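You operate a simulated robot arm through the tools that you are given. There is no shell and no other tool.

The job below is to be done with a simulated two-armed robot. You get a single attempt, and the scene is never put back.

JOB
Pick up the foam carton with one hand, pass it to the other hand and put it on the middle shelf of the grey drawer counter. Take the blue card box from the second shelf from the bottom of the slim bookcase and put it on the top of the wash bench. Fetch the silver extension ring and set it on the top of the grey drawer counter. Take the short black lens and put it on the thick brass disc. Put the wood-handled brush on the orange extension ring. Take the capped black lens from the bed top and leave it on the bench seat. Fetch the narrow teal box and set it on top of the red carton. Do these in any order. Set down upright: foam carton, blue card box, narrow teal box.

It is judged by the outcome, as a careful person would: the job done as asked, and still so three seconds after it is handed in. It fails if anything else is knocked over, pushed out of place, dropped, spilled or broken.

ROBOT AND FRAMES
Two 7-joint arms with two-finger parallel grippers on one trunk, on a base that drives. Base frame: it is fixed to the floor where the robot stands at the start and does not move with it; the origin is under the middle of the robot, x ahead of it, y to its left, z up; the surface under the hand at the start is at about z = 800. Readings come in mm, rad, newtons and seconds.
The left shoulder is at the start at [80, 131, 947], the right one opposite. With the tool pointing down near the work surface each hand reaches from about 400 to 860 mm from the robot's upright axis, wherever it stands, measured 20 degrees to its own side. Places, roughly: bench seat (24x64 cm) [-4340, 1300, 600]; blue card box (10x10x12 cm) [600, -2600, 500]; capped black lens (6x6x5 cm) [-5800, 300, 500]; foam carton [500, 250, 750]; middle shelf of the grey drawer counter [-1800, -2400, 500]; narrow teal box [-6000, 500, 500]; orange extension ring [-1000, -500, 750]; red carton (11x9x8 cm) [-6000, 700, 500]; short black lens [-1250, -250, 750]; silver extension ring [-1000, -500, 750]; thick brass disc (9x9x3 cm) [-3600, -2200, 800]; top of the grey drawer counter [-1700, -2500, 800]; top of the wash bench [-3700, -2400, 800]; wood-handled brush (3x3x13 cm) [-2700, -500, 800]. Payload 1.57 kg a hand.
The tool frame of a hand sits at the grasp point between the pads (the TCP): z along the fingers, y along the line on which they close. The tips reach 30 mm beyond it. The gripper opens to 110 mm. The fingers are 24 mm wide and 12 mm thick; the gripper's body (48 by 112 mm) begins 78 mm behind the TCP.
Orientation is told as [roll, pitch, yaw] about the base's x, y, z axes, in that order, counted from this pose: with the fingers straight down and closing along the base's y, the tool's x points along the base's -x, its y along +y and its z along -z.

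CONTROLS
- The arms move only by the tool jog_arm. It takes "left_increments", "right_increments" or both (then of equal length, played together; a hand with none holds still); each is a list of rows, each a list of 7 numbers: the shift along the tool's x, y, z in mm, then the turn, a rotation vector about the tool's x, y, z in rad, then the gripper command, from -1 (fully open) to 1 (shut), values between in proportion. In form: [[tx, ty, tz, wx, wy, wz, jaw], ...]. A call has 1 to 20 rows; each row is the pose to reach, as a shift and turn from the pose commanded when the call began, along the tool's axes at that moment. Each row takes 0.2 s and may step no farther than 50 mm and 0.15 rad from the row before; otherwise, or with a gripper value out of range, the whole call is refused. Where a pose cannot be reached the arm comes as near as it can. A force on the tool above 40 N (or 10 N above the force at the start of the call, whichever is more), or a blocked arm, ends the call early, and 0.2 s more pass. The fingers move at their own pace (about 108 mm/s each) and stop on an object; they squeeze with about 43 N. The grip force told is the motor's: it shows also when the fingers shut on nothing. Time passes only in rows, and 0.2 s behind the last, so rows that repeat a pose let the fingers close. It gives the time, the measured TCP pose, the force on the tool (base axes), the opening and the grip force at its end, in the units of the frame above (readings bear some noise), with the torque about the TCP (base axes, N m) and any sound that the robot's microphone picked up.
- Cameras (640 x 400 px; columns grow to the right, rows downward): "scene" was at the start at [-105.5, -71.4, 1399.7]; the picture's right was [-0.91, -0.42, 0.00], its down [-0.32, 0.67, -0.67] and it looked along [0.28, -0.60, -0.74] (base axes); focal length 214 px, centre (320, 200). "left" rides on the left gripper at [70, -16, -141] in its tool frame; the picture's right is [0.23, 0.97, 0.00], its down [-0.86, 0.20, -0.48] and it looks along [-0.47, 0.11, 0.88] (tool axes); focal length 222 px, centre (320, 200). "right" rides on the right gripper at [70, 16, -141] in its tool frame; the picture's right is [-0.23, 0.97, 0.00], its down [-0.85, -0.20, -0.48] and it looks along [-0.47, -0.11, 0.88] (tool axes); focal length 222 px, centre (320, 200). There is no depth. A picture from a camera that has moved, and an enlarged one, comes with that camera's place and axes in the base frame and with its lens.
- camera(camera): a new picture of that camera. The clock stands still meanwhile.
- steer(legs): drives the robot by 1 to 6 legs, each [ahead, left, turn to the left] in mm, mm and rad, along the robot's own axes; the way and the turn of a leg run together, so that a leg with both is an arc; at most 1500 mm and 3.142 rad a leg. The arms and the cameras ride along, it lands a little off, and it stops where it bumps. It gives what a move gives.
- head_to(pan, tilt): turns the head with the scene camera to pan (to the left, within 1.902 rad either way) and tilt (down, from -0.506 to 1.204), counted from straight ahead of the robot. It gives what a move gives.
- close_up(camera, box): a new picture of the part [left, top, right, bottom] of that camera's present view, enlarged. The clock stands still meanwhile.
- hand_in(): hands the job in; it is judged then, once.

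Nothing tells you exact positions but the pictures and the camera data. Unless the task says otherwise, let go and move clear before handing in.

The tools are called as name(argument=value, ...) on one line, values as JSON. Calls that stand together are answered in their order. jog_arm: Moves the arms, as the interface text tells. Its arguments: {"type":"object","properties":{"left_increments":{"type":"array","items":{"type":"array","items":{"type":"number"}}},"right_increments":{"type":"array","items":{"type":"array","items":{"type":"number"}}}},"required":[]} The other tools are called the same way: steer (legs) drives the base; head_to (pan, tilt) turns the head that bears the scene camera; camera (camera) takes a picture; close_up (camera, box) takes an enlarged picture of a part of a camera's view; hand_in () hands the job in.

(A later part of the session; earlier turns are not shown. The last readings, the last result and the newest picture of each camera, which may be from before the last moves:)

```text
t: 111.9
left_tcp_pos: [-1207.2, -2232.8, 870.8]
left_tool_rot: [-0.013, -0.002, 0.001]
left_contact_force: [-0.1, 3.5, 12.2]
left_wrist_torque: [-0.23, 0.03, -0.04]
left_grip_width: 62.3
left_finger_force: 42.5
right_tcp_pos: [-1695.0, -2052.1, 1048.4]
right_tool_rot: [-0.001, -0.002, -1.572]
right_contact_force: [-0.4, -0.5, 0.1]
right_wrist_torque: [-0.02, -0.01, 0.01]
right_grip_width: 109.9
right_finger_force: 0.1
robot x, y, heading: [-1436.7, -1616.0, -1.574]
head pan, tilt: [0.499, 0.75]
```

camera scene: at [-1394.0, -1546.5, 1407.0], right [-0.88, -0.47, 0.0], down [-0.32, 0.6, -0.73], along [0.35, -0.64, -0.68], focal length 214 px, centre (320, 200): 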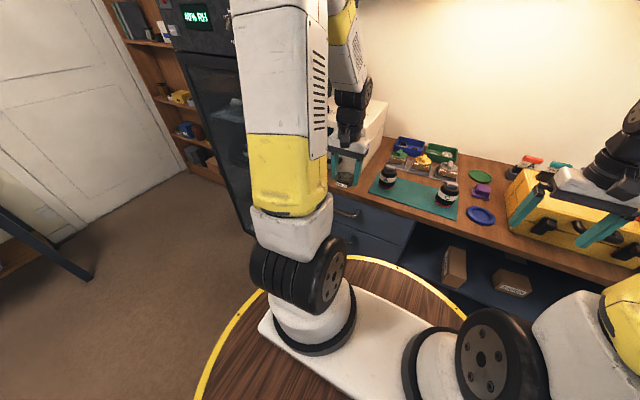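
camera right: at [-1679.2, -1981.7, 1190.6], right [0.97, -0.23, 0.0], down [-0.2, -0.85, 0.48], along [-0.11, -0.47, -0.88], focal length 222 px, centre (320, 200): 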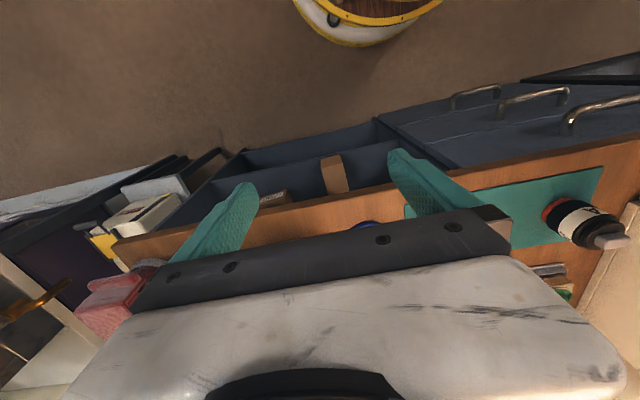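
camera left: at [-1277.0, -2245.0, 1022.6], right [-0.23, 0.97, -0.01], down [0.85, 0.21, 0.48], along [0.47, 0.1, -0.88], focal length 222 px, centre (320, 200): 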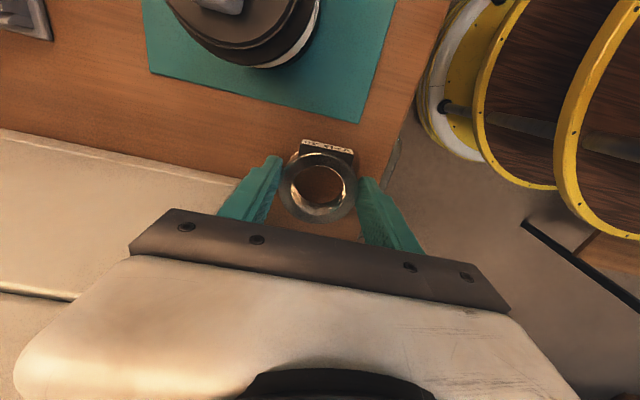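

Contact at the counter top. Opening just enough, then lifting straight up past the lever.

jog_arm(left_increments=[[0, 0, 0, 0, 0, 0, -0.2], [0, 0, 0, 0, 0, 0, -0.5], [0, 0, 0, 0, 0, 0, -0.5], [3, 0, -15, 0, 0, 0, -0.5], [6, 0, -45, 0, 0, 0, -0.5], [9, 0, -85, 0, 0, 0, -0.5], [9, 0, -125, 0, 0, 0, -0.5], [9, 0, -165, 0, 0, 0, -0.5], [9, 0, -205, 0, 0, 0, -0.5], [9, 0, -245, 0, 0, 0, -0.5]])

camera(camera="left")

close_up(camera="scene", box=[310, 80, 510, 240])

```text
t: 114.1
left_tcp_pos: [-1215.9, -2229.3, 1116.5]
left_tool_rot: [-0.013, -0.004, 0.0]
left_contact_force: [-0.2, -0.4, 1.0]
left_wrist_torque: [0.07, -0.01, 0.02]
left_grip_width: 82.5
left_finger_force: 0.1
right_tcp_pos: [-1696.2, -2051.7, 1048.0]
right_tool_rot: [0.0, 0.0, -1.572]
right_contact_force: [-0.3, -1.0, 0.6]
right_wrist_torque: [-0.01, -0.01, 0.01]
right_grip_width: 109.8
right_finger_force: 0.0
robot x, y, heading: [-1436.2, -1612.4, -1.577]
head pan, tilt: [0.499, 0.75]
```

```text
taken
camera left: at [-1286.0, -2243.3, 1258.4], right [-0.23, 0.97, -0.01], down [0.85, 0.21, 0.48], along [0.47, 0.1, -0.88], focal length 222 px, centre (320, 200)
```

left: 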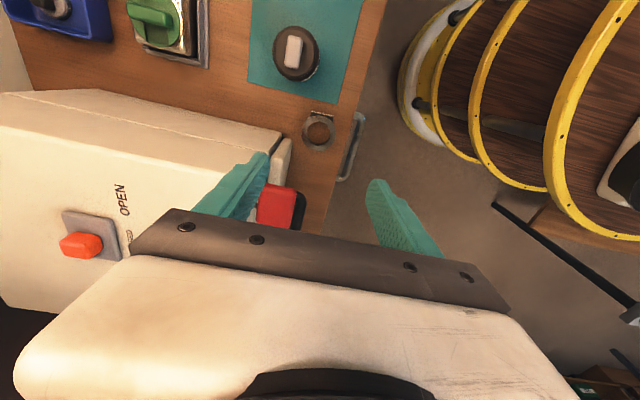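

```text
2.50 times, centred on (410, 160) of scene
camera zoom: at [-1394.0, -1546.7, 1407.0], right [-0.88, -0.48, 0.0], down [-0.32, 0.6, -0.73], along [0.35, -0.64, -0.68], focal length 536 px, centre (95, 300)
```

zoom: 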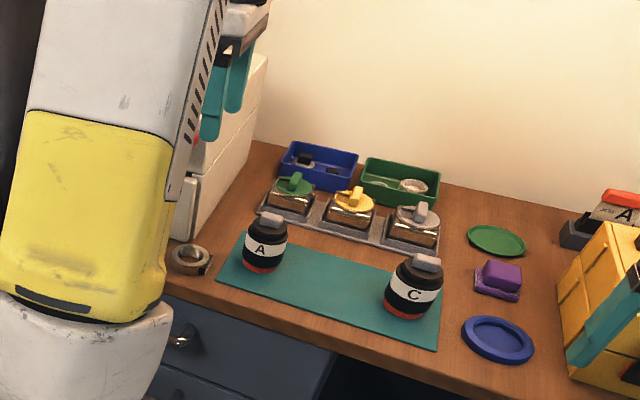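

The silver ring sits on bare wood on the counter. Stowing the left arm, then heading to the bookcase for the blue card box.

jog_arm(left_increments=[[0, 40, -10, 0, 0, 0, -0.8], [0, 80, -10, 0, 0, 0, -1], [0, 120, -10, 0, 0, 0.1, -1], [0, 145, -10, 0, 0, 0.24, -1], [0, 160, -10, 0, 0, 0.38, -1], [0, 170, -10, 0, 0, 0.52, -1], [0, 170, -10, 0, 0, 0.66, -1], [0, 170, -10, 0, 0, 0.8, -1], [0, 170, -10, 0, 0, 0.94, -1], [0, 170, -10, 0, 0, 1.08, -1], [0, 170, -10, 0, 0, 1.22, -1], [0, 170, -10, 0, 0, 1.36, -1], [0, 170, -10, 0, 0, 1.5, -1], [0, 170, -10, 0, 0, 1.571, -1]])

steer(legs=[[-150, 0, 0], [0, 1400, 0]])

head_to(pan=0.5, tilt=0.5)

camera(camera="scene")

```text
t: 117.1
left_tcp_pos: [-1217.0, -2058.6, 1123.5]
left_tool_rot: [0.003, -0.015, -1.572]
left_contact_force: [0.5, -0.4, -1.4]
left_wrist_torque: [-0.01, 0.04, 0.02]
left_grip_width: 109.8
left_finger_force: 0.0
right_tcp_pos: [-1695.8, -2052.6, 1048.6]
right_tool_rot: [0.0, 0.002, -1.571]
right_contact_force: [-0.3, 0.5, -0.4]
right_wrist_torque: [0.02, -0.02, -0.03]
right_grip_width: 109.9
right_finger_force: 0.1
robot x, y, heading: [-1433.3, -1613.5, -1.575]
head pan, tilt: [0.499, 0.75]
```

```text
t: 125.1
left_tcp_pos: [211.0, -1906.8, 1123.6]
left_tool_rot: [0.002, -0.014, -1.563]
left_contact_force: [0.5, -0.3, 0.5]
left_wrist_torque: [-0.01, 0.02, -0.02]
left_grip_width: 110.2
left_finger_force: 0.1
right_tcp_pos: [-269.4, -1902.8, 1047.4]
right_tool_rot: [-0.001, -0.001, -1.564]
right_contact_force: [-0.3, -0.1, 0.2]
right_wrist_torque: [-0.01, 0.01, -0.02]
right_grip_width: 110.1
right_finger_force: 0.0
robot x, y, heading: [-9.5, -1466.5, -1.571]
head pan, tilt: [0.499, 0.75]
```

```text
t: 125.9
left_tcp_pos: [210.9, -1905.6, 1122.6]
left_tool_rot: [0.001, -0.013, -1.564]
left_contact_force: [0.0, 1.3, 0.0]
left_wrist_torque: [0.02, -0.01, 0.01]
left_grip_width: 109.7
left_finger_force: 0.1
right_tcp_pos: [-269.2, -1903.7, 1047.6]
right_tool_rot: [0.0, 0.0, -1.564]
right_contact_force: [-0.2, -0.8, 0.3]
right_wrist_torque: [-0.03, -0.01, 0.01]
right_grip_width: 110.1
right_finger_force: 0.0
robot x, y, heading: [-9.6, -1464.0, -1.565]
head pan, tilt: [0.499, 0.499]
```

```text
taken
camera scene: at [33.3, -1402.9, 1428.9], right [-0.88, -0.48, 0.0], down [-0.23, 0.42, -0.88], along [0.42, -0.77, -0.48], focal length 214 px, centre (320, 200)
```

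scene: 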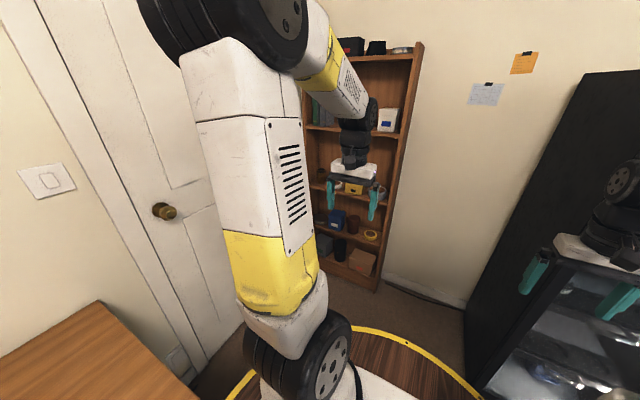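

close_up(camera="scene", box=[290, 30, 430, 290])

close_up(camera="scene", box=[300, 180, 400, 280])

```text
1.54 times, centred on (360, 160) of scene
camera zoom: at [33.3, -1402.9, 1428.9], right [-0.88, -0.48, 0.0], down [-0.23, 0.42, -0.88], along [0.42, -0.77, -0.48], focal length 330 px, centre (258, 262)
```

zoom: 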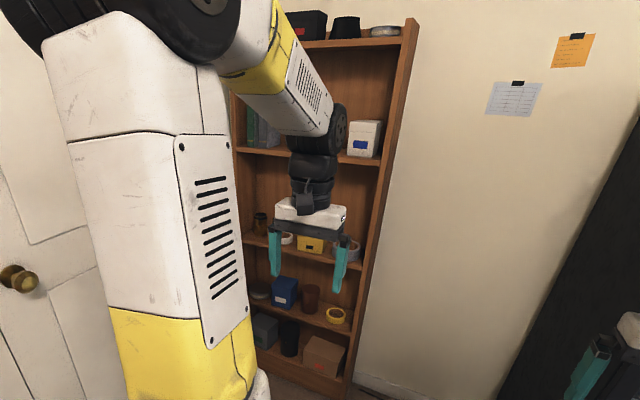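

```text
4.00 times, centred on (350, 230) of scene
camera zoom: at [33.3, -1402.9, 1428.9], right [-0.88, -0.48, 0.0], down [-0.23, 0.42, -0.88], along [0.42, -0.77, -0.48], focal length 858 px, centre (200, 80)
```

zoom: 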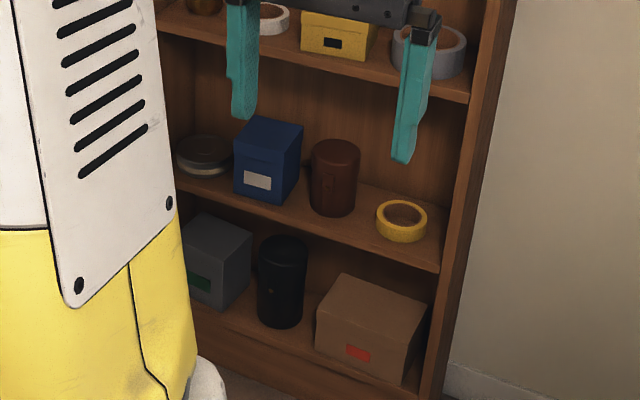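

I can see the blue box on the second shelf, with a brown canister close to its right. I'll drive nearer so the left arm lines up with it, and look again.

steer(legs=[[150, 341, 0]])

head_to(pan=0.1, tilt=0.6)

camera(camera="scene")

camera(camera="left")

```text
t: 126.7
left_tcp_pos: [222.1, -1908.7, 1124.2]
left_tool_rot: [0.001, -0.013, -1.556]
left_contact_force: [0.5, 0.4, -0.3]
left_wrist_torque: [0.0, 0.01, 0.01]
left_grip_width: 110.2
left_finger_force: 0.0
right_tcp_pos: [-257.3, -1911.0, 1047.3]
right_tool_rot: [-0.002, 0.0, -1.554]
right_contact_force: [-0.2, 0.4, -0.2]
right_wrist_torque: [-0.02, 0.01, -0.02]
right_grip_width: 109.9
right_finger_force: 0.0
robot x, y, heading: [-0.6, -1468.4, -1.558]
head pan, tilt: [0.499, 0.499]
stopped in leg 1: the robot was blocked; the commanded pose is now the measured one
```

```text
t: 127.6
left_tcp_pos: [222.0, -1910.3, 1123.7]
left_tool_rot: [0.003, -0.012, -1.555]
left_contact_force: [0.7, 0.1, 0.7]
left_wrist_torque: [0.03, 0.0, -0.03]
left_grip_width: 110.0
left_finger_force: 0.1
right_tcp_pos: [-257.9, -1911.1, 1048.8]
right_tool_rot: [0.001, -0.001, -1.553]
right_contact_force: [0.3, 0.4, -0.9]
right_wrist_torque: [0.03, 0.01, -0.04]
right_grip_width: 110.0
right_finger_force: 0.1
robot x, y, heading: [-2.7, -1466.3, -1.555]
head pan, tilt: [0.099, 0.6]
```

```text
taken
camera scene: at [5.6, -1416.2, 1419.9], right [-0.99, -0.11, 0.0], down [-0.06, 0.56, -0.83], along [0.09, -0.82, -0.56], focal length 214 px, centre (320, 200)
```

scene: 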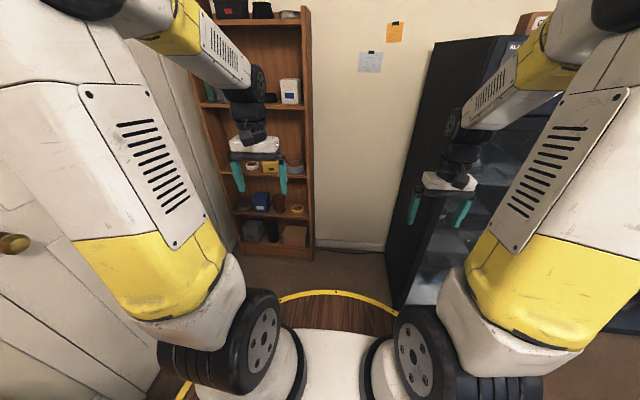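

```text
taken
camera left: at [204.5, -1837.8, 1264.0], right [0.97, 0.24, 0.0], down [0.21, -0.85, 0.49], along [0.12, -0.48, -0.87], focal length 222 px, centre (320, 200)
```

left: 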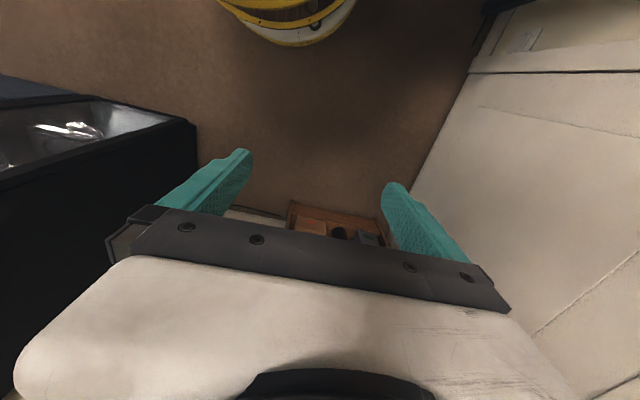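

The base bumped lightly against the desk corner. I'll go south first, past the desk end, then east.

steer(legs=[[0, -40, -0.015], [320, 0, 0], [0, 375, 0]])

camera(camera="scene")

camera(camera="left")

```text
t: 132.2
left_tcp_pos: [549.2, -2235.0, 1123.4]
left_tool_rot: [0.001, -0.011, -1.575]
left_contact_force: [-0.7, 0.1, -0.6]
left_wrist_torque: [-0.03, -0.02, -0.02]
left_grip_width: 109.9
left_finger_force: 0.2
right_tcp_pos: [69.5, -2226.1, 1048.3]
right_tool_rot: [0.0, 0.0, -1.573]
right_contact_force: [0.6, 0.0, -0.6]
right_wrist_torque: [0.02, -0.03, 0.03]
right_grip_width: 110.2
right_finger_force: 0.0
robot x, y, heading: [334.3, -1787.3, -1.577]
head pan, tilt: [0.099, 0.6]
```

```text
taken
camera scene: at [342.5, -1736.9, 1419.8], right [-1.0, -0.09, 0.0], down [-0.05, 0.56, -0.82], along [0.08, -0.82, -0.57], focal length 214 px, centre (320, 200)
```

scene: 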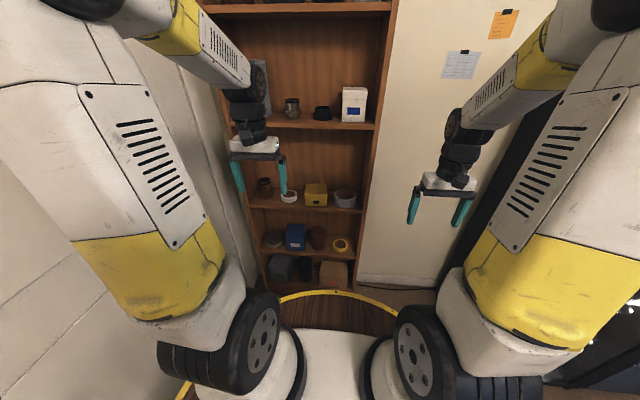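

```text
taken
camera left: at [533.5, -2162.1, 1264.0], right [0.97, 0.22, 0.0], down [0.2, -0.85, 0.49], along [0.11, -0.48, -0.87], focal length 222 px, centre (320, 200)
```

left: 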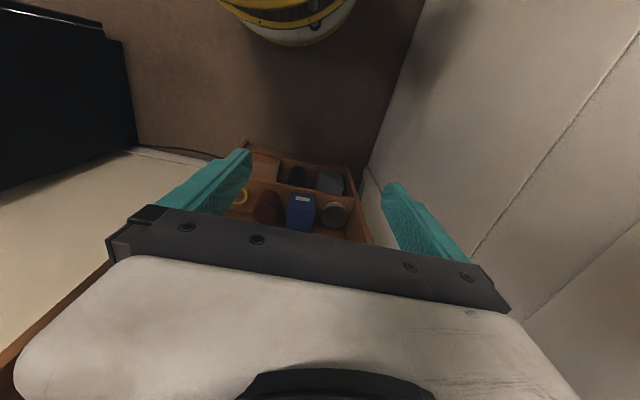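

close_up(camera="scene", box=[230, 170, 380, 290])

close_up(camera="left", box=[210, 130, 390, 250])

```text
3.33 times, centred on (305, 230) of scene
camera zoom: at [342.5, -1736.9, 1419.8], right [-1.0, -0.09, 0.0], down [-0.05, 0.56, -0.82], along [0.08, -0.82, -0.57], focal length 715 px, centre (370, 100)
```

zoom: 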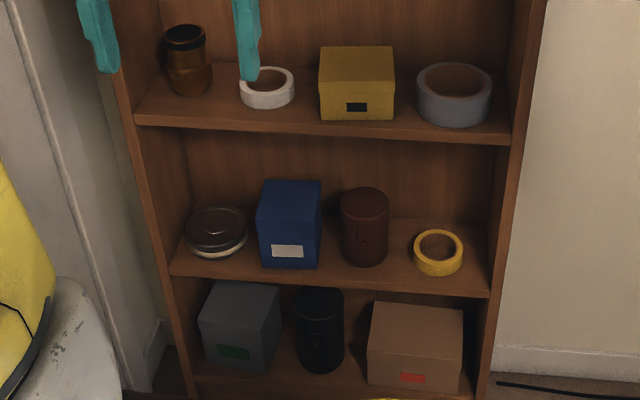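

```text
3.33 times, centred on (300, 190) of left
camera zoom: at [533.5, -2162.1, 1264.0], right [0.97, 0.22, 0.0], down [0.2, -0.85, 0.49], along [0.11, -0.48, -0.87], focal length 740 px, centre (387, 233)
```

zoom: 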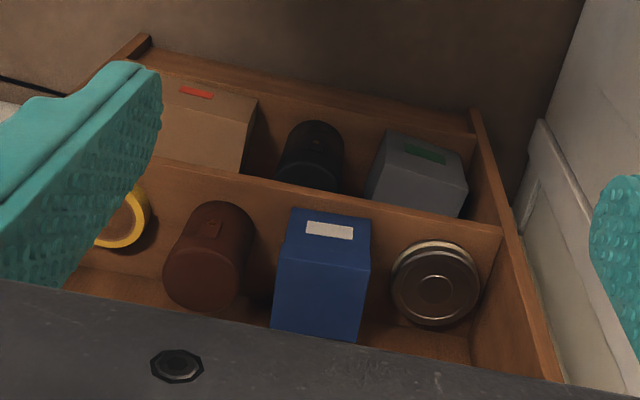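

The box is at x≈513–611, front face y≈-2587, on a shelf at z≈467, with about 35 mm free on each side. I'll tilt the left hand forward and lower it in front of the bookcase.

jog_arm(left_increments=[[-17, 1, 40, 0, -0.075, 0, -1], [-33, 2, 80, 0, -0.15, 0, -1], [-50, 3, 121, 0, -0.225, 0, -1], [-66, 4, 161, 0, -0.3, 0, -1], [-83, 5, 201, 0, -0.375, 0, -1], [-99, 6, 241, 0, -0.45, 0, -1], [-116, 7, 281, 0, -0.525, 0, -1], [-133, 8, 322, 0, -0.6, 0, -1], [-149, 9, 362, 0, -0.675, 0, -1], [-166, 10, 402, 0, -0.75, 0, -1], [-182, 11, 442, 0, -0.825, 0, -1], [-199, 12, 482, 0, -0.9, 0, -1], [-215, 13, 523, 0, -0.97, 0, -1], [-232, 13, 563, 0, -1.035, 0, -1]])

camera(camera="left")

camera(camera="scene")

```text
t: 135.2
left_tcp_pos: [561.8, -2472.9, 563.8]
left_tool_rot: [0.006, -1.049, -1.58]
left_contact_force: [0.1, -0.2, -0.3]
left_wrist_torque: [0.01, 0.02, 0.01]
left_grip_width: 109.8
left_finger_force: 0.1
right_tcp_pos: [70.8, -2226.1, 1048.4]
right_tool_rot: [-0.001, 0.0, -1.573]
right_contact_force: [0.3, -0.1, 0.3]
right_wrist_torque: [-0.04, 0.01, -0.01]
right_grip_width: 109.9
right_finger_force: 0.0
robot x, y, heading: [334.5, -1789.0, -1.575]
head pan, tilt: [0.099, 0.6]
```

```text
taken
camera left: at [546.0, -2315.3, 573.8], right [0.97, 0.11, -0.19], down [0.2, -0.01, 0.98], along [0.11, -0.99, -0.03], focal length 222 px, centre (320, 200)
```

left: 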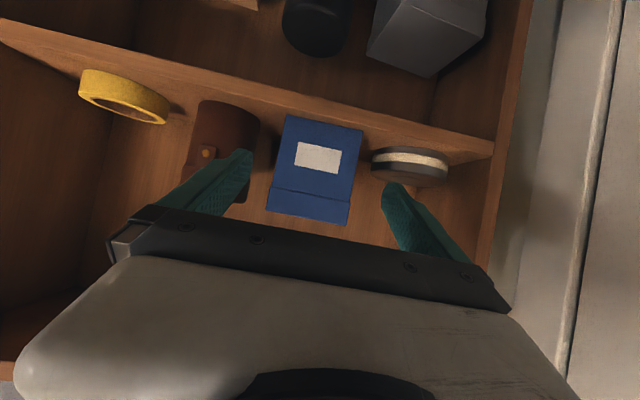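

```text
taken
camera scene: at [342.4, -1736.7, 1419.8], right [-1.0, -0.09, 0.0], down [-0.05, 0.56, -0.83], along [0.08, -0.82, -0.56], focal length 214 px, centre (320, 200)
```

scene: 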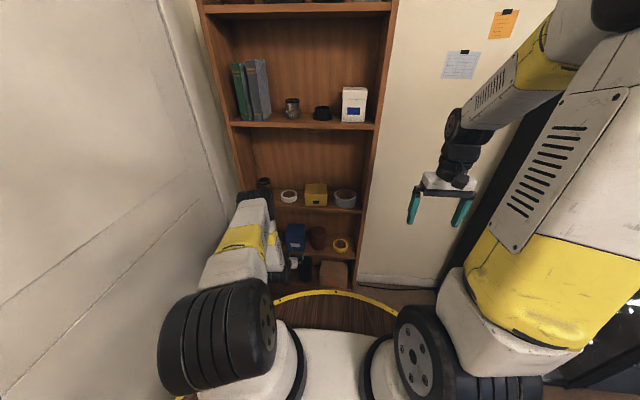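

close_up(camera="left", box=[220, 80, 420, 240])

```text
2.50 times, centred on (320, 160) of left
camera zoom: at [546.0, -2315.3, 573.8], right [0.97, 0.11, -0.19], down [0.2, -0.01, 0.98], along [0.11, -0.99, -0.03], focal length 555 px, centre (320, 300)
```

zoom: 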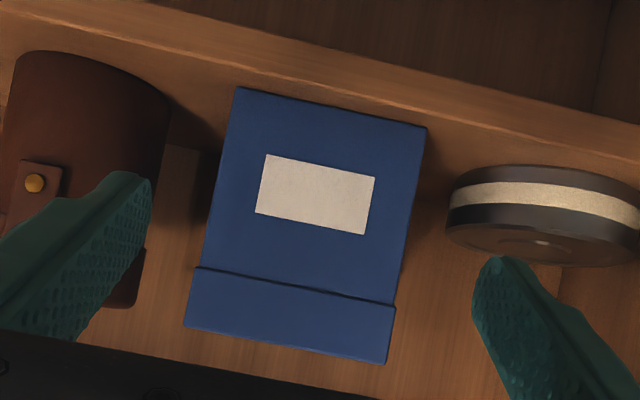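

The box is precisely at x 515–613 with z 470–590. I'll fine-tune the hand height and lateral position, and drive part way in.

jog_arm(left_increments=[[13, 1.5, 7.8, 0, 0, 0, -1], [26.8, 2.8, 15.5, 0, 0, 0, -1]])

steer(legs=[[85, 0, 0]])

close_up(camera="left", box=[160, 60, 480, 260])

```text
t: 135.8
left_tcp_pos: [566.0, -2472.9, 532.7]
left_tool_rot: [0.005, -1.048, -1.576]
left_contact_force: [1.1, 0.0, 0.7]
left_wrist_torque: [0.0, 0.01, -0.01]
left_grip_width: 110.1
left_finger_force: 0.0
right_tcp_pos: [70.7, -2226.5, 1048.7]
right_tool_rot: [0.001, -0.002, -1.571]
right_contact_force: [-0.6, 0.3, -0.2]
right_wrist_torque: [0.02, -0.03, 0.0]
right_grip_width: 110.0
right_finger_force: 0.0
robot x, y, heading: [333.8, -1791.0, -1.58]
head pan, tilt: [0.099, 0.6]
```

```text
t: 136.9
left_tcp_pos: [564.4, -2558.5, 533.6]
left_tool_rot: [0.004, -1.048, -1.577]
left_contact_force: [-0.4, 0.7, -0.7]
left_wrist_torque: [-0.01, -0.01, -0.01]
left_grip_width: 109.7
left_finger_force: 0.1
right_tcp_pos: [70.8, -2312.2, 1048.3]
right_tool_rot: [0.0, 0.0, -1.572]
right_contact_force: [0.5, -0.3, -0.7]
right_wrist_torque: [-0.01, -0.01, 0.03]
right_grip_width: 109.9
right_finger_force: 0.0
robot x, y, heading: [332.0, -1877.9, -1.577]
head pan, tilt: [0.099, 0.6]
```

```text
2.00 times, centred on (320, 160) of left
camera zoom: at [549.5, -2400.5, 543.0], right [0.97, 0.11, -0.19], down [0.2, -0.01, 0.98], along [0.11, -0.99, -0.03], focal length 444 px, centre (320, 280)
```

zoom: 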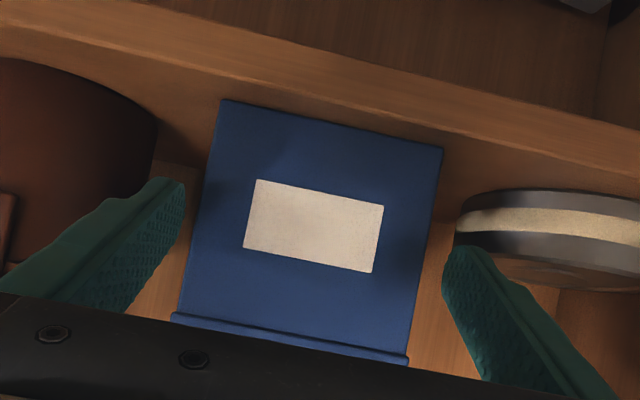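

jog_arm(left_increments=[[0, 0.5, 0, -0.017, 0, -0.01, -1], [0, 0.5, 0, -0.035, 0, -0.02, -1]])

steer(legs=[[40, 0, 0]])

close_up(camera="left", box=[160, 60, 480, 260])

```text
t: 137.5
left_tcp_pos: [565.4, -2558.1, 531.6]
left_tool_rot: [0.004, -1.046, -1.537]
left_contact_force: [0.3, -0.3, 0.0]
left_wrist_torque: [-0.01, -0.02, -0.06]
left_grip_width: 109.8
left_finger_force: 0.0
right_tcp_pos: [70.1, -2312.0, 1047.1]
right_tool_rot: [0.0, 0.001, -1.572]
right_contact_force: [0.2, 1.0, 0.0]
right_wrist_torque: [0.02, -0.01, 0.01]
right_grip_width: 110.0
right_finger_force: 0.1
robot x, y, heading: [332.5, -1874.1, -1.577]
head pan, tilt: [0.099, 0.6]
```

```text
t: 138.4
left_tcp_pos: [565.0, -2598.1, 532.4]
left_tool_rot: [0.004, -1.048, -1.538]
left_contact_force: [0.8, 0.3, 0.4]
left_wrist_torque: [-0.02, -0.02, -0.03]
left_grip_width: 109.8
left_finger_force: 0.1
right_tcp_pos: [69.9, -2351.6, 1047.1]
right_tool_rot: [0.0, -0.001, -1.573]
right_contact_force: [-0.2, 0.2, 1.0]
right_wrist_torque: [-0.04, 0.0, 0.04]
right_grip_width: 110.0
right_finger_force: 0.1
robot x, y, heading: [332.0, -1910.1, -1.579]
head pan, tilt: [0.099, 0.6]
```

```text
2.00 times, centred on (320, 160) of left
camera zoom: at [542.8, -2441.4, 543.0], right [0.97, 0.15, -0.19], down [0.2, -0.01, 0.98], along [0.15, -0.99, -0.03], focal length 444 px, centre (320, 280)
```

zoom: 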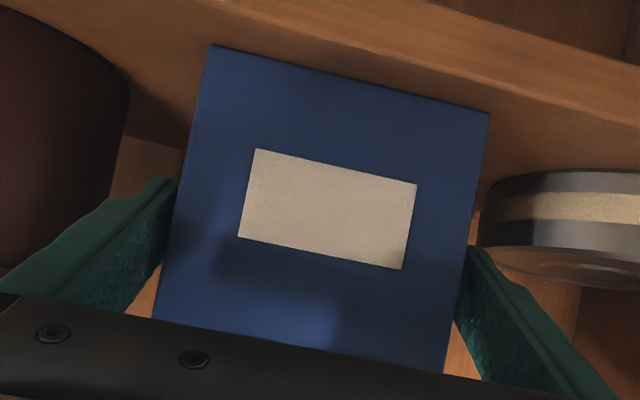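

steer(legs=[[28, 0, 0]])

jog_arm(left_increments=[[0, 0, 0, 0, 0, 0, 0], [0, 0, 0, 0, 0, 0, 1], [0, 0, 0, 0, 0, 0, 1], [0, 0, 0, 0, 0, 0, 1]])

camera(camera="left")

```text
t: 139.2
left_tcp_pos: [563.7, -2627.2, 532.3]
left_tool_rot: [0.006, -1.046, -1.537]
left_contact_force: [0.3, 0.0, 0.2]
left_wrist_torque: [-0.04, -0.02, 0.0]
left_grip_width: 109.9
left_finger_force: 0.1
right_tcp_pos: [68.8, -2380.2, 1048.0]
right_tool_rot: [0.0, 0.0, -1.573]
right_contact_force: [0.2, -0.7, -0.1]
right_wrist_torque: [0.04, 0.01, 0.05]
right_grip_width: 110.0
right_finger_force: 0.1
robot x, y, heading: [331.9, -1941.7, -1.579]
head pan, tilt: [0.099, 0.6]
```

```text
t: 140.2
left_tcp_pos: [564.0, -2627.6, 533.1]
left_tool_rot: [0.006, -1.049, -1.538]
left_contact_force: [0.0, 0.8, 1.4]
left_wrist_torque: [-0.12, -0.07, 0.1]
left_grip_width: 99.9
left_finger_force: 43.4
right_tcp_pos: [69.5, -2380.1, 1047.5]
right_tool_rot: [-0.002, 0.0, -1.573]
right_contact_force: [0.5, -0.2, -0.2]
right_wrist_torque: [0.0, -0.01, 0.01]
right_grip_width: 109.7
right_finger_force: 0.2
robot x, y, heading: [330.5, -1942.1, -1.578]
head pan, tilt: [0.099, 0.6]
```

```text
taken
camera left: at [542.6, -2469.6, 543.0], right [0.97, 0.15, -0.19], down [0.2, -0.01, 0.98], along [0.15, -0.99, -0.03], focal length 222 px, centre (320, 200)
```

left: 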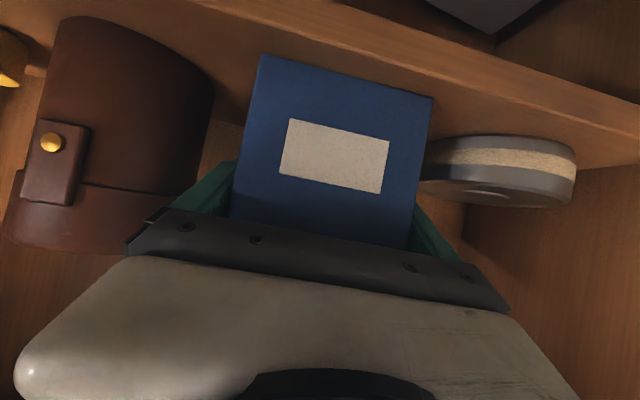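

The box is gripped (100 mm). Lifting a little, then backing out.

jog_arm(left_increments=[[-8, 0, -5, 0, 0, 0, 1], [-17, 0, -10, 0, 0, 0, 1], [-26, 0, -15, 0, 0, 0, 1]])

camera(camera="left")

```text
t: 141.0
left_tcp_pos: [563.6, -2627.7, 562.1]
left_tool_rot: [0.003, -1.047, -1.538]
left_contact_force: [0.6, -0.3, -2.5]
left_wrist_torque: [-0.01, 0.02, 0.0]
left_grip_width: 100.0
left_finger_force: 42.5
right_tcp_pos: [68.5, -2379.7, 1047.0]
right_tool_rot: [-0.001, -0.002, -1.572]
right_contact_force: [0.6, -0.4, 0.3]
right_wrist_torque: [0.02, 0.01, -0.03]
right_grip_width: 109.9
right_finger_force: 0.1
robot x, y, heading: [328.7, -1943.7, -1.575]
head pan, tilt: [0.099, 0.6]
```

```text
taken
camera left: at [541.7, -2470.0, 573.0], right [0.97, 0.15, -0.19], down [0.2, -0.01, 0.98], along [0.15, -0.99, -0.04], focal length 222 px, centre (320, 200)
```

left: 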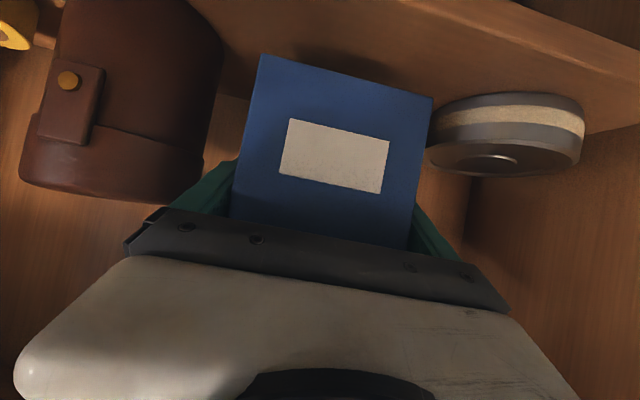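

steer(legs=[[-195, 0, 0]])

jog_arm(left_increments=[[-39, 0, -22.5, 0, 0, 0, 1], [-78, 0, -45, 0, 0, 0, 1], [-117, 0, -67.5, 0, 0, 0, 1], [-156, 0, -90, 0, 0, 0, 1], [-195, 0, -112.5, 0, 0, 0, 1], [-234, 0, -135, 0, 0, 0, 1], [-273, 0, -157.5, 0, 0, 0, 1], [-312, 0, -180, 0, 0, 0, 1], [-351, 0, -202.5, 0, 0, 0, 1], [-390, 0, -225, 0, 0, 0, 1]])

camera(camera="scene")

```text
t: 142.6
left_tcp_pos: [563.8, -2428.9, 563.0]
left_tool_rot: [0.006, -1.046, -1.537]
left_contact_force: [-1.1, 0.1, -2.6]
left_wrist_torque: [0.01, 0.0, -0.05]
left_grip_width: 99.5
left_finger_force: 42.5
right_tcp_pos: [70.5, -2182.7, 1048.8]
right_tool_rot: [0.0, 0.001, -1.576]
right_contact_force: [0.4, 0.9, 0.1]
right_wrist_torque: [0.01, 0.0, -0.02]
right_grip_width: 110.0
right_finger_force: 0.1
robot x, y, heading: [331.5, -1743.5, -1.576]
head pan, tilt: [0.099, 0.6]
```

```text
t: 144.8
left_tcp_pos: [562.2, -2431.0, 1013.1]
left_tool_rot: [0.003, -1.045, -1.537]
left_contact_force: [-0.5, -0.7, -2.7]
left_wrist_torque: [0.0, -0.01, 0.04]
left_grip_width: 100.0
left_finger_force: 43.1
right_tcp_pos: [71.0, -2182.3, 1046.9]
right_tool_rot: [0.0, 0.0, -1.576]
right_contact_force: [0.1, -1.3, 0.1]
right_wrist_torque: [0.03, 0.0, -0.03]
right_grip_width: 110.0
right_finger_force: 0.1
robot x, y, heading: [335.3, -1743.7, -1.575]
head pan, tilt: [0.099, 0.6]
```

```text
taken
camera scene: at [343.1, -1692.9, 1419.9], right [-1.0, -0.09, 0.0], down [-0.05, 0.56, -0.82], along [0.08, -0.82, -0.57], focal length 214 px, centre (320, 200)
```

scene: 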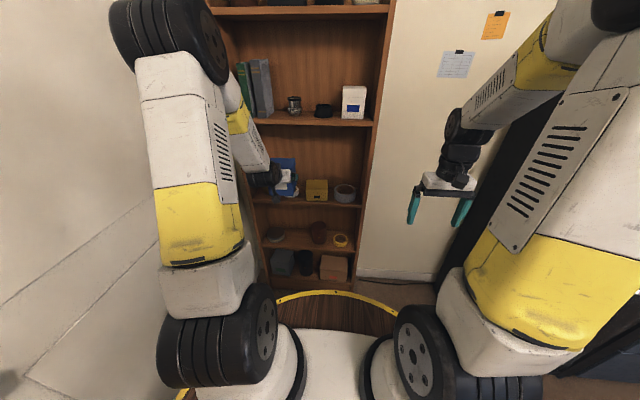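

The box is raised clear and level. Now driving to the ring table (facing west) so the right hand can take the short black lens.

steer(legs=[[0, -435, 0], [-700, 0, 0], [0, 0, -1.567], [0, -460, 0]])

head_to(pan=-0.2, tilt=0.6)

camera(camera="scene")

```text
t: 147.3
left_tcp_pos: [152.6, -2424.9, 1012.0]
left_tool_rot: [-0.001, -1.047, -1.53]
left_contact_force: [0.3, 0.1, -2.5]
left_wrist_torque: [0.04, -0.01, -0.03]
left_grip_width: 100.1
left_finger_force: 42.8
right_tcp_pos: [-327.1, -2178.0, 1048.3]
right_tool_rot: [0.013, 0.005, -1.553]
right_contact_force: [24.1, 6.9, 7.0]
right_wrist_torque: [-0.66, 2.6, -0.41]
right_grip_width: 89.0
right_finger_force: 0.1
robot x, y, heading: [-76.9, -1740.6, -1.572]
head pan, tilt: [0.099, 0.6]
stopped in leg 1: the force on the tool passed its limit at 87 N (the readings are from after the stop); the commanded pose is now the measured one
```

```text
t: 148.1
left_tcp_pos: [152.0, -2425.9, 1013.2]
left_tool_rot: [0.002, -1.048, -1.534]
left_contact_force: [0.4, -0.2, -3.2]
left_wrist_torque: [0.01, 0.0, -0.02]
left_grip_width: 99.9
left_finger_force: 43.4
right_tcp_pos: [-328.0, -2178.5, 1047.4]
right_tool_rot: [0.011, 0.005, -1.556]
right_contact_force: [28.0, 3.7, 1.5]
right_wrist_torque: [-0.38, 2.62, -0.2]
right_grip_width: 85.0
right_finger_force: 0.0
robot x, y, heading: [-82.8, -1739.7, -1.578]
head pan, tilt: [-0.201, 0.6]
```

```text
taken
camera scene: at [-95.2, -1687.4, 1419.9], right [-0.98, 0.2, 0.0], down [0.11, 0.55, -0.83], along [-0.17, -0.81, -0.56], focal length 214 px, centre (320, 200)
```

scene: 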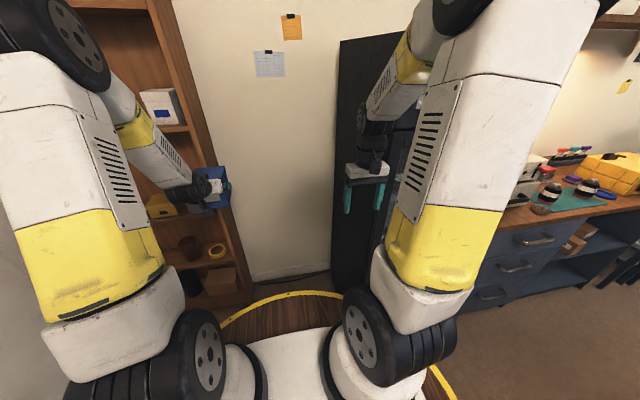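

The right finger touched the dark cabinet's side. I'll immediately strafe back east and pull the right hand in.

steer(legs=[[0, 80, 0]])

camera(camera="scene")

camera(camera="right")

```text
t: 149.2
left_tcp_pos: [232.7, -2426.0, 1013.1]
left_tool_rot: [0.004, -1.049, -1.533]
left_contact_force: [0.3, 1.4, -2.8]
left_wrist_torque: [0.01, -0.03, 0.01]
left_grip_width: 99.8
left_finger_force: 44.1
right_tcp_pos: [-249.0, -2179.6, 1047.0]
right_tool_rot: [0.012, 0.005, -1.556]
right_contact_force: [0.2, 0.0, 0.0]
right_wrist_torque: [-0.01, 0.0, -0.03]
right_grip_width: 110.0
right_finger_force: 0.1
robot x, y, heading: [-0.9, -1744.0, -1.573]
head pan, tilt: [-0.201, 0.6]
```

```text
taken
camera scene: at [-16.1, -1688.0, 1419.8], right [-0.98, 0.2, 0.0], down [0.11, 0.55, -0.82], along [-0.17, -0.81, -0.57], focal length 214 px, centre (320, 200)
```

scene: 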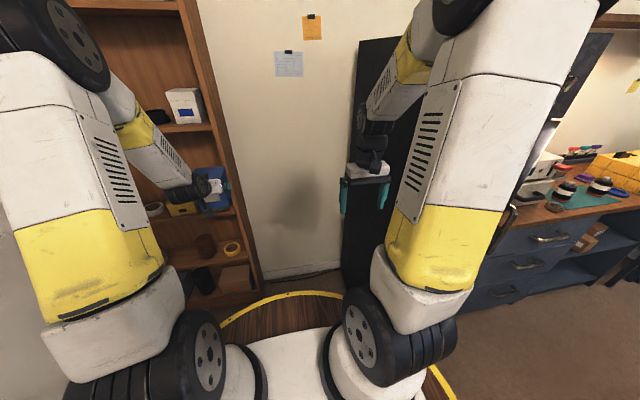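

```text
taken
camera right: at [-235.0, -2109.5, 1190.4], right [0.98, -0.21, 0.01], down [-0.19, -0.86, 0.47], along [-0.09, -0.46, -0.88], focal length 222 px, centre (320, 200)
```

right: 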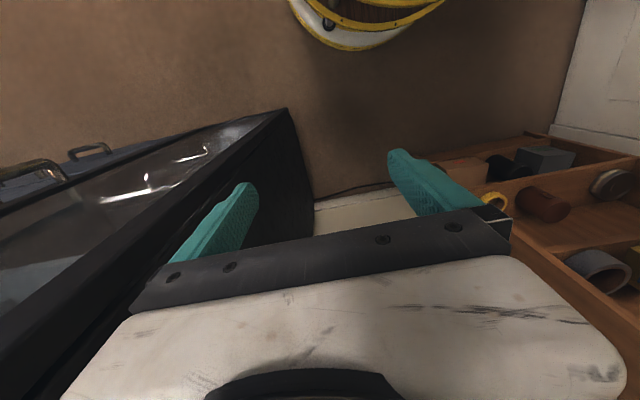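

steer(legs=[[-250, -110, 0], [-450, 0, 0], [0, 0, -1.57], [0, -460, 0]])

camera(camera="scene")

```text
t: 159.5
left_tcp_pos: [-796.1, -843.3, 1013.2]
left_tool_rot: [0.004, -1.047, -3.071]
left_contact_force: [0.9, -0.8, -3.4]
left_wrist_torque: [0.0, -0.07, 0.01]
left_grip_width: 99.9
left_finger_force: 42.9
right_tcp_pos: [-564.7, -352.6, 1047.6]
right_tool_rot: [0.013, 0.006, -3.093]
right_contact_force: [-0.4, 1.0, 0.1]
right_wrist_torque: [-0.04, 0.0, -0.01]
right_grip_width: 110.0
right_finger_force: 0.1
robot x, y, heading: [-117.6, -589.3, -3.111]
head pan, tilt: [-0.201, 0.6]
```

```text
taken
camera scene: at [-65.5, -568.8, 1419.8], right [0.17, 0.99, 0.0], down [0.56, -0.1, -0.82], along [-0.81, 0.14, -0.57], focal length 214 px, centre (320, 200)
```

scene: 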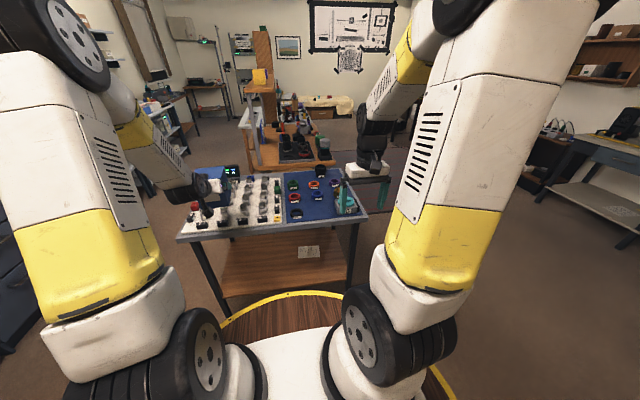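

close_up(camera="scene", box=[180, 90, 400, 240])

camera(camera="right")

```text
2.67 times, centred on (290, 165) of scene
camera zoom: at [-65.5, -568.8, 1419.8], right [0.17, 0.99, 0.0], down [0.56, -0.1, -0.82], along [-0.81, 0.14, -0.57], focal length 572 px, centre (400, 293)
```

zoom: 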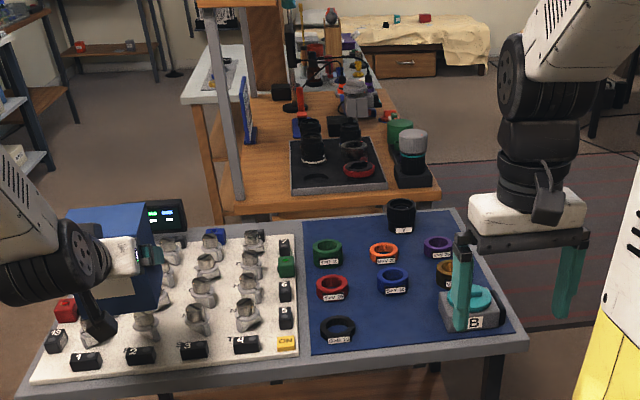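

```text
taken
camera right: at [-494.9, -363.8, 1190.4], right [-0.18, -0.98, 0.01], down [-0.87, 0.16, 0.47], along [-0.47, 0.08, -0.88], focal length 222 px, centre (320, 200)
```

right: 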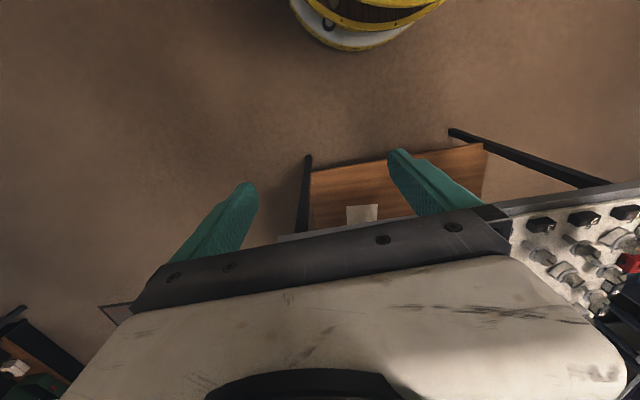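

steer(legs=[[0, 0, -0.03], [385, 0, 0]])

head_to(pan=-0.25, tilt=0.75)

camera(camera="scene")

camera(camera="right")

```text
t: 162.3
left_tcp_pos: [-1185.8, -823.8, 1012.7]
left_tool_rot: [0.004, -1.046, -3.097]
left_contact_force: [0.2, 0.5, -2.7]
left_wrist_torque: [0.0, -0.02, -0.04]
left_grip_width: 99.5
left_finger_force: 43.1
right_tcp_pos: [-941.4, -341.9, 1046.3]
right_tool_rot: [0.014, 0.006, -3.12]
right_contact_force: [0.6, 0.6, -0.6]
right_wrist_torque: [0.02, -0.02, -0.02]
right_grip_width: 109.9
right_finger_force: 0.1
robot x, y, heading: [-498.2, -589.1, -3.143]
head pan, tilt: [-0.201, 0.6]
```

```text
t: 163.0
left_tcp_pos: [-1185.6, -824.9, 1013.1]
left_tool_rot: [0.004, -1.047, -3.098]
left_contact_force: [0.1, -1.0, -2.0]
left_wrist_torque: [0.03, -0.04, 0.02]
left_grip_width: 99.8
left_finger_force: 42.9
right_tcp_pos: [-942.0, -341.6, 1046.7]
right_tool_rot: [0.012, 0.004, -3.12]
right_contact_force: [-0.9, -0.4, 1.0]
right_wrist_torque: [0.0, -0.01, -0.02]
right_grip_width: 110.3
right_finger_force: 0.0
robot x, y, heading: [-501.3, -590.0, -3.139]
head pan, tilt: [-0.25, 0.75]
```

```text
taken
camera scene: at [-441.3, -567.8, 1407.0], right [0.24, 0.97, 0.0], down [0.66, -0.17, -0.73], along [-0.71, 0.18, -0.68], focal length 214 px, centre (320, 200)
```

scene: 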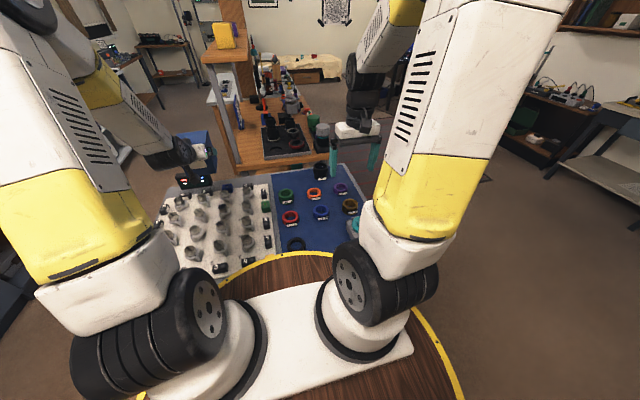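

```text
taken
camera right: at [-871.1, -353.7, 1190.4], right [-0.21, -0.98, 0.01], down [-0.86, 0.19, 0.47], along [-0.46, 0.09, -0.88], focal length 222 px, centre (320, 200)
```

right: 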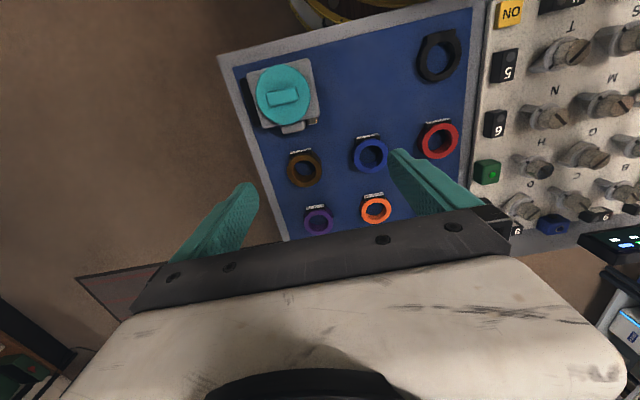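

close_up(camera="scene", box=[250, 130, 390, 250])

```text
3.33 times, centred on (320, 190) of scene
camera zoom: at [-441.3, -567.8, 1407.0], right [0.24, 0.97, 0.0], down [0.66, -0.17, -0.73], along [-0.71, 0.18, -0.68], focal length 715 px, centre (320, 233)
```

zoom: 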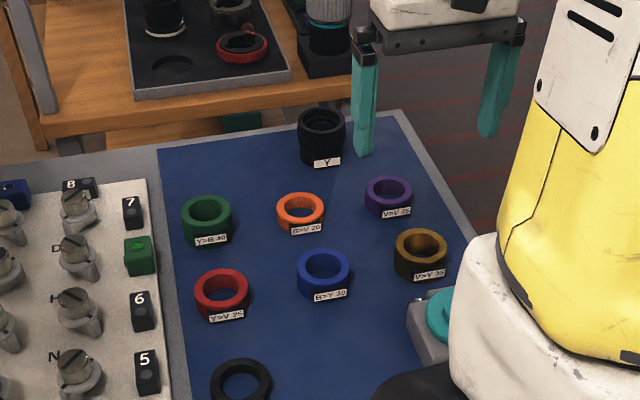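

The short black lens ("Y") stands near [-1265, -357]. Moving the right hand above it for a closer look.

jog_arm(right_increments=[[-40, 2, 12, 0.0015, 0, 0.0025, -1], [-80, 4, 24, 0.003, 0, 0.005, -1], [-121, 6, 36, 0.0045, 0, 0.0075, -1], [-161, 8, 48, 0.006, 0, 0.01, -1], [-202, 10, 60, 0.0075, 0, 0.0125, -1], [-242, 12, 72, 0.009, 0, 0.015, -1], [-282, 14, 84, 0.011, 0, 0.0175, -1], [-318, 15, 97, 0.012, 0, 0.02, -1]])

camera(camera="right")

close_up(camera="scene", box=[250, 110, 410, 230])

```text
t: 164.8
left_tcp_pos: [-1185.0, -825.2, 1012.7]
left_tool_rot: [0.002, -1.047, -3.098]
left_contact_force: [0.4, -0.2, -2.3]
left_wrist_torque: [0.0, -0.05, -0.04]
left_grip_width: 99.7
left_finger_force: 42.7
right_tcp_pos: [-1257.3, -365.2, 948.2]
right_tool_rot: [0.0, 0.005, -3.143]
right_contact_force: [0.4, 0.7, -0.3]
right_wrist_torque: [0.0, 0.04, -0.03]
right_grip_width: 110.1
right_finger_force: 0.0
robot x, y, heading: [-504.3, -591.0, -3.137]
head pan, tilt: [-0.25, 0.75]
```

```text
taken
camera right: at [-1186.2, -380.5, 1089.7], right [-0.23, -0.97, 0.0], down [-0.86, 0.2, 0.47], along [-0.46, 0.11, -0.88], focal length 222 px, centre (320, 200)
```

right: 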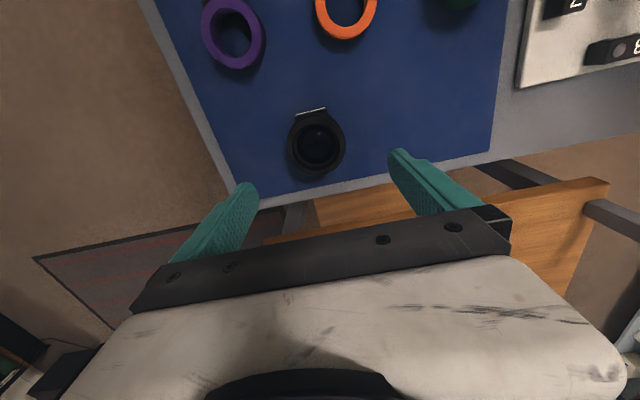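

```text
3.33 times, centred on (330, 170) of scene
camera zoom: at [-441.0, -567.8, 1407.0], right [0.25, 0.97, 0.0], down [0.66, -0.17, -0.73], along [-0.71, 0.18, -0.68], focal length 715 px, centre (287, 300)
```

zoom: 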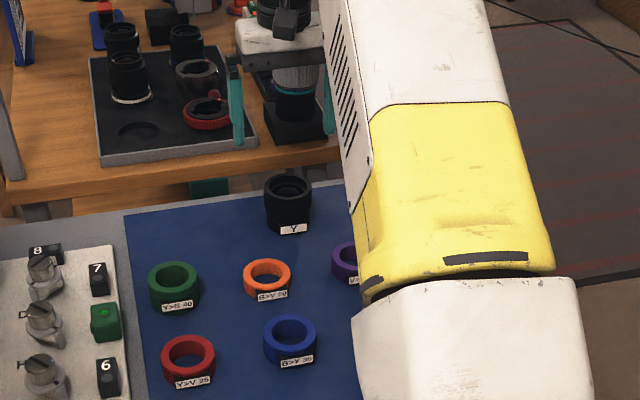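

jog_arm(right_increments=[[9, -4, 30, 0, -0.005, 0, -1], [9, -4, 60, 0, -0.005, 0, -1]])

camera(camera="right")

```text
t: 165.4
left_tcp_pos: [-1185.8, -825.3, 1013.3]
left_tool_rot: [0.001, -1.046, -3.097]
left_contact_force: [-0.2, 0.1, -1.7]
left_wrist_torque: [0.02, -0.03, 0.0]
left_grip_width: 99.7
left_finger_force: 43.3
right_tcp_pos: [-1247.7, -360.4, 887.6]
right_tool_rot: [-0.001, 0.002, -3.142]
right_contact_force: [-0.2, 0.8, 0.2]
right_wrist_torque: [-0.02, 0.02, -0.02]
right_grip_width: 109.9
right_finger_force: 0.1
robot x, y, heading: [-504.0, -587.7, -3.139]
head pan, tilt: [-0.25, 0.75]
```

```text
taken
camera right: at [-1176.9, -375.5, 1030.5], right [-0.23, -0.97, 0.0], down [-0.85, 0.2, 0.48], along [-0.47, 0.11, -0.88], focal length 222 px, centre (320, 200)
```

right: 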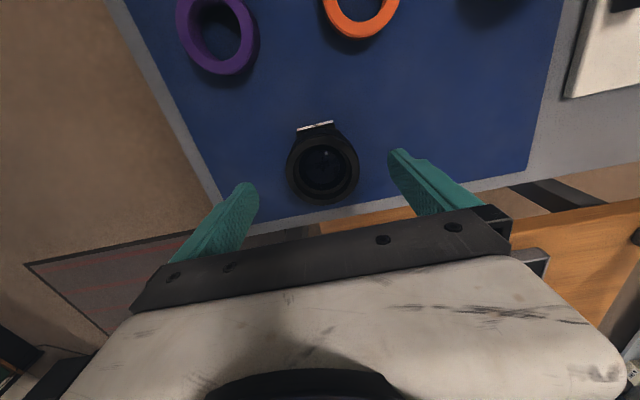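

jog_arm(right_increments=[[0, 2.5, 30, 0, 0, 0, -1], [0, 2.5, 55, 0, 0, 0, -1], [0, 2.5, 69, 0, 0, 0, -1]])

camera(camera="right")

jog_arm(right_increments=[[0, 0, 0, 0, 0, 0, 0], [0, 0, 0, 0, 0, 0, 1], [0, 0, 0, 0, 0, 0, 1], [0, 0, 0, 0, 0, 0, 1]])

```text
t: 166.2
left_tcp_pos: [-1185.2, -825.4, 1013.0]
left_tool_rot: [0.003, -1.046, -3.099]
left_contact_force: [0.1, -0.8, -2.5]
left_wrist_torque: [0.01, -0.01, -0.03]
left_grip_width: 99.9
left_finger_force: 43.0
right_tcp_pos: [-1249.1, -362.2, 819.1]
right_tool_rot: [0.001, 0.0, -3.141]
right_contact_force: [0.7, 0.2, 0.1]
right_wrist_torque: [-0.03, 0.03, 0.02]
right_grip_width: 110.1
right_finger_force: 0.1
robot x, y, heading: [-500.9, -588.5, -3.14]
head pan, tilt: [-0.25, 0.75]
```

```text
taken
camera right: at [-1177.7, -378.1, 960.9], right [-0.23, -0.97, 0.0], down [-0.85, 0.2, 0.48], along [-0.47, 0.11, -0.88], focal length 222 px, centre (320, 200)
```

right: 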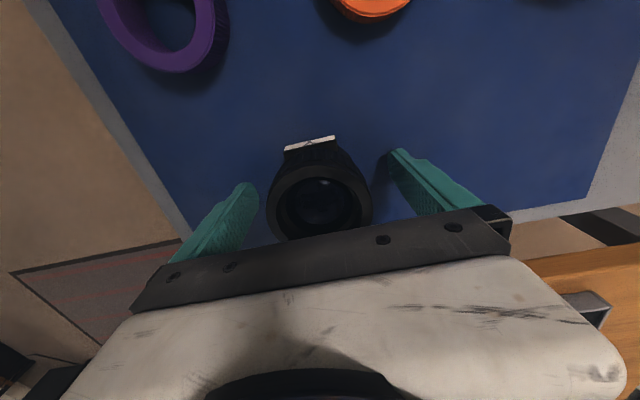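

```text
t: 167.2
left_tcp_pos: [-1185.7, -824.6, 1012.6]
left_tool_rot: [0.004, -1.047, -3.098]
left_contact_force: [0.5, 0.8, -3.0]
left_wrist_torque: [0.0, 0.0, -0.01]
left_grip_width: 100.0
left_finger_force: 42.9
right_tcp_pos: [-1247.4, -362.1, 818.2]
right_tool_rot: [0.001, 0.001, -3.141]
right_contact_force: [-0.6, 3.0, -0.4]
right_wrist_torque: [-0.02, 0.01, -0.05]
right_grip_width: 64.8
right_finger_force: 42.9
robot x, y, heading: [-502.9, -590.6, -3.136]
head pan, tilt: [-0.25, 0.75]
```

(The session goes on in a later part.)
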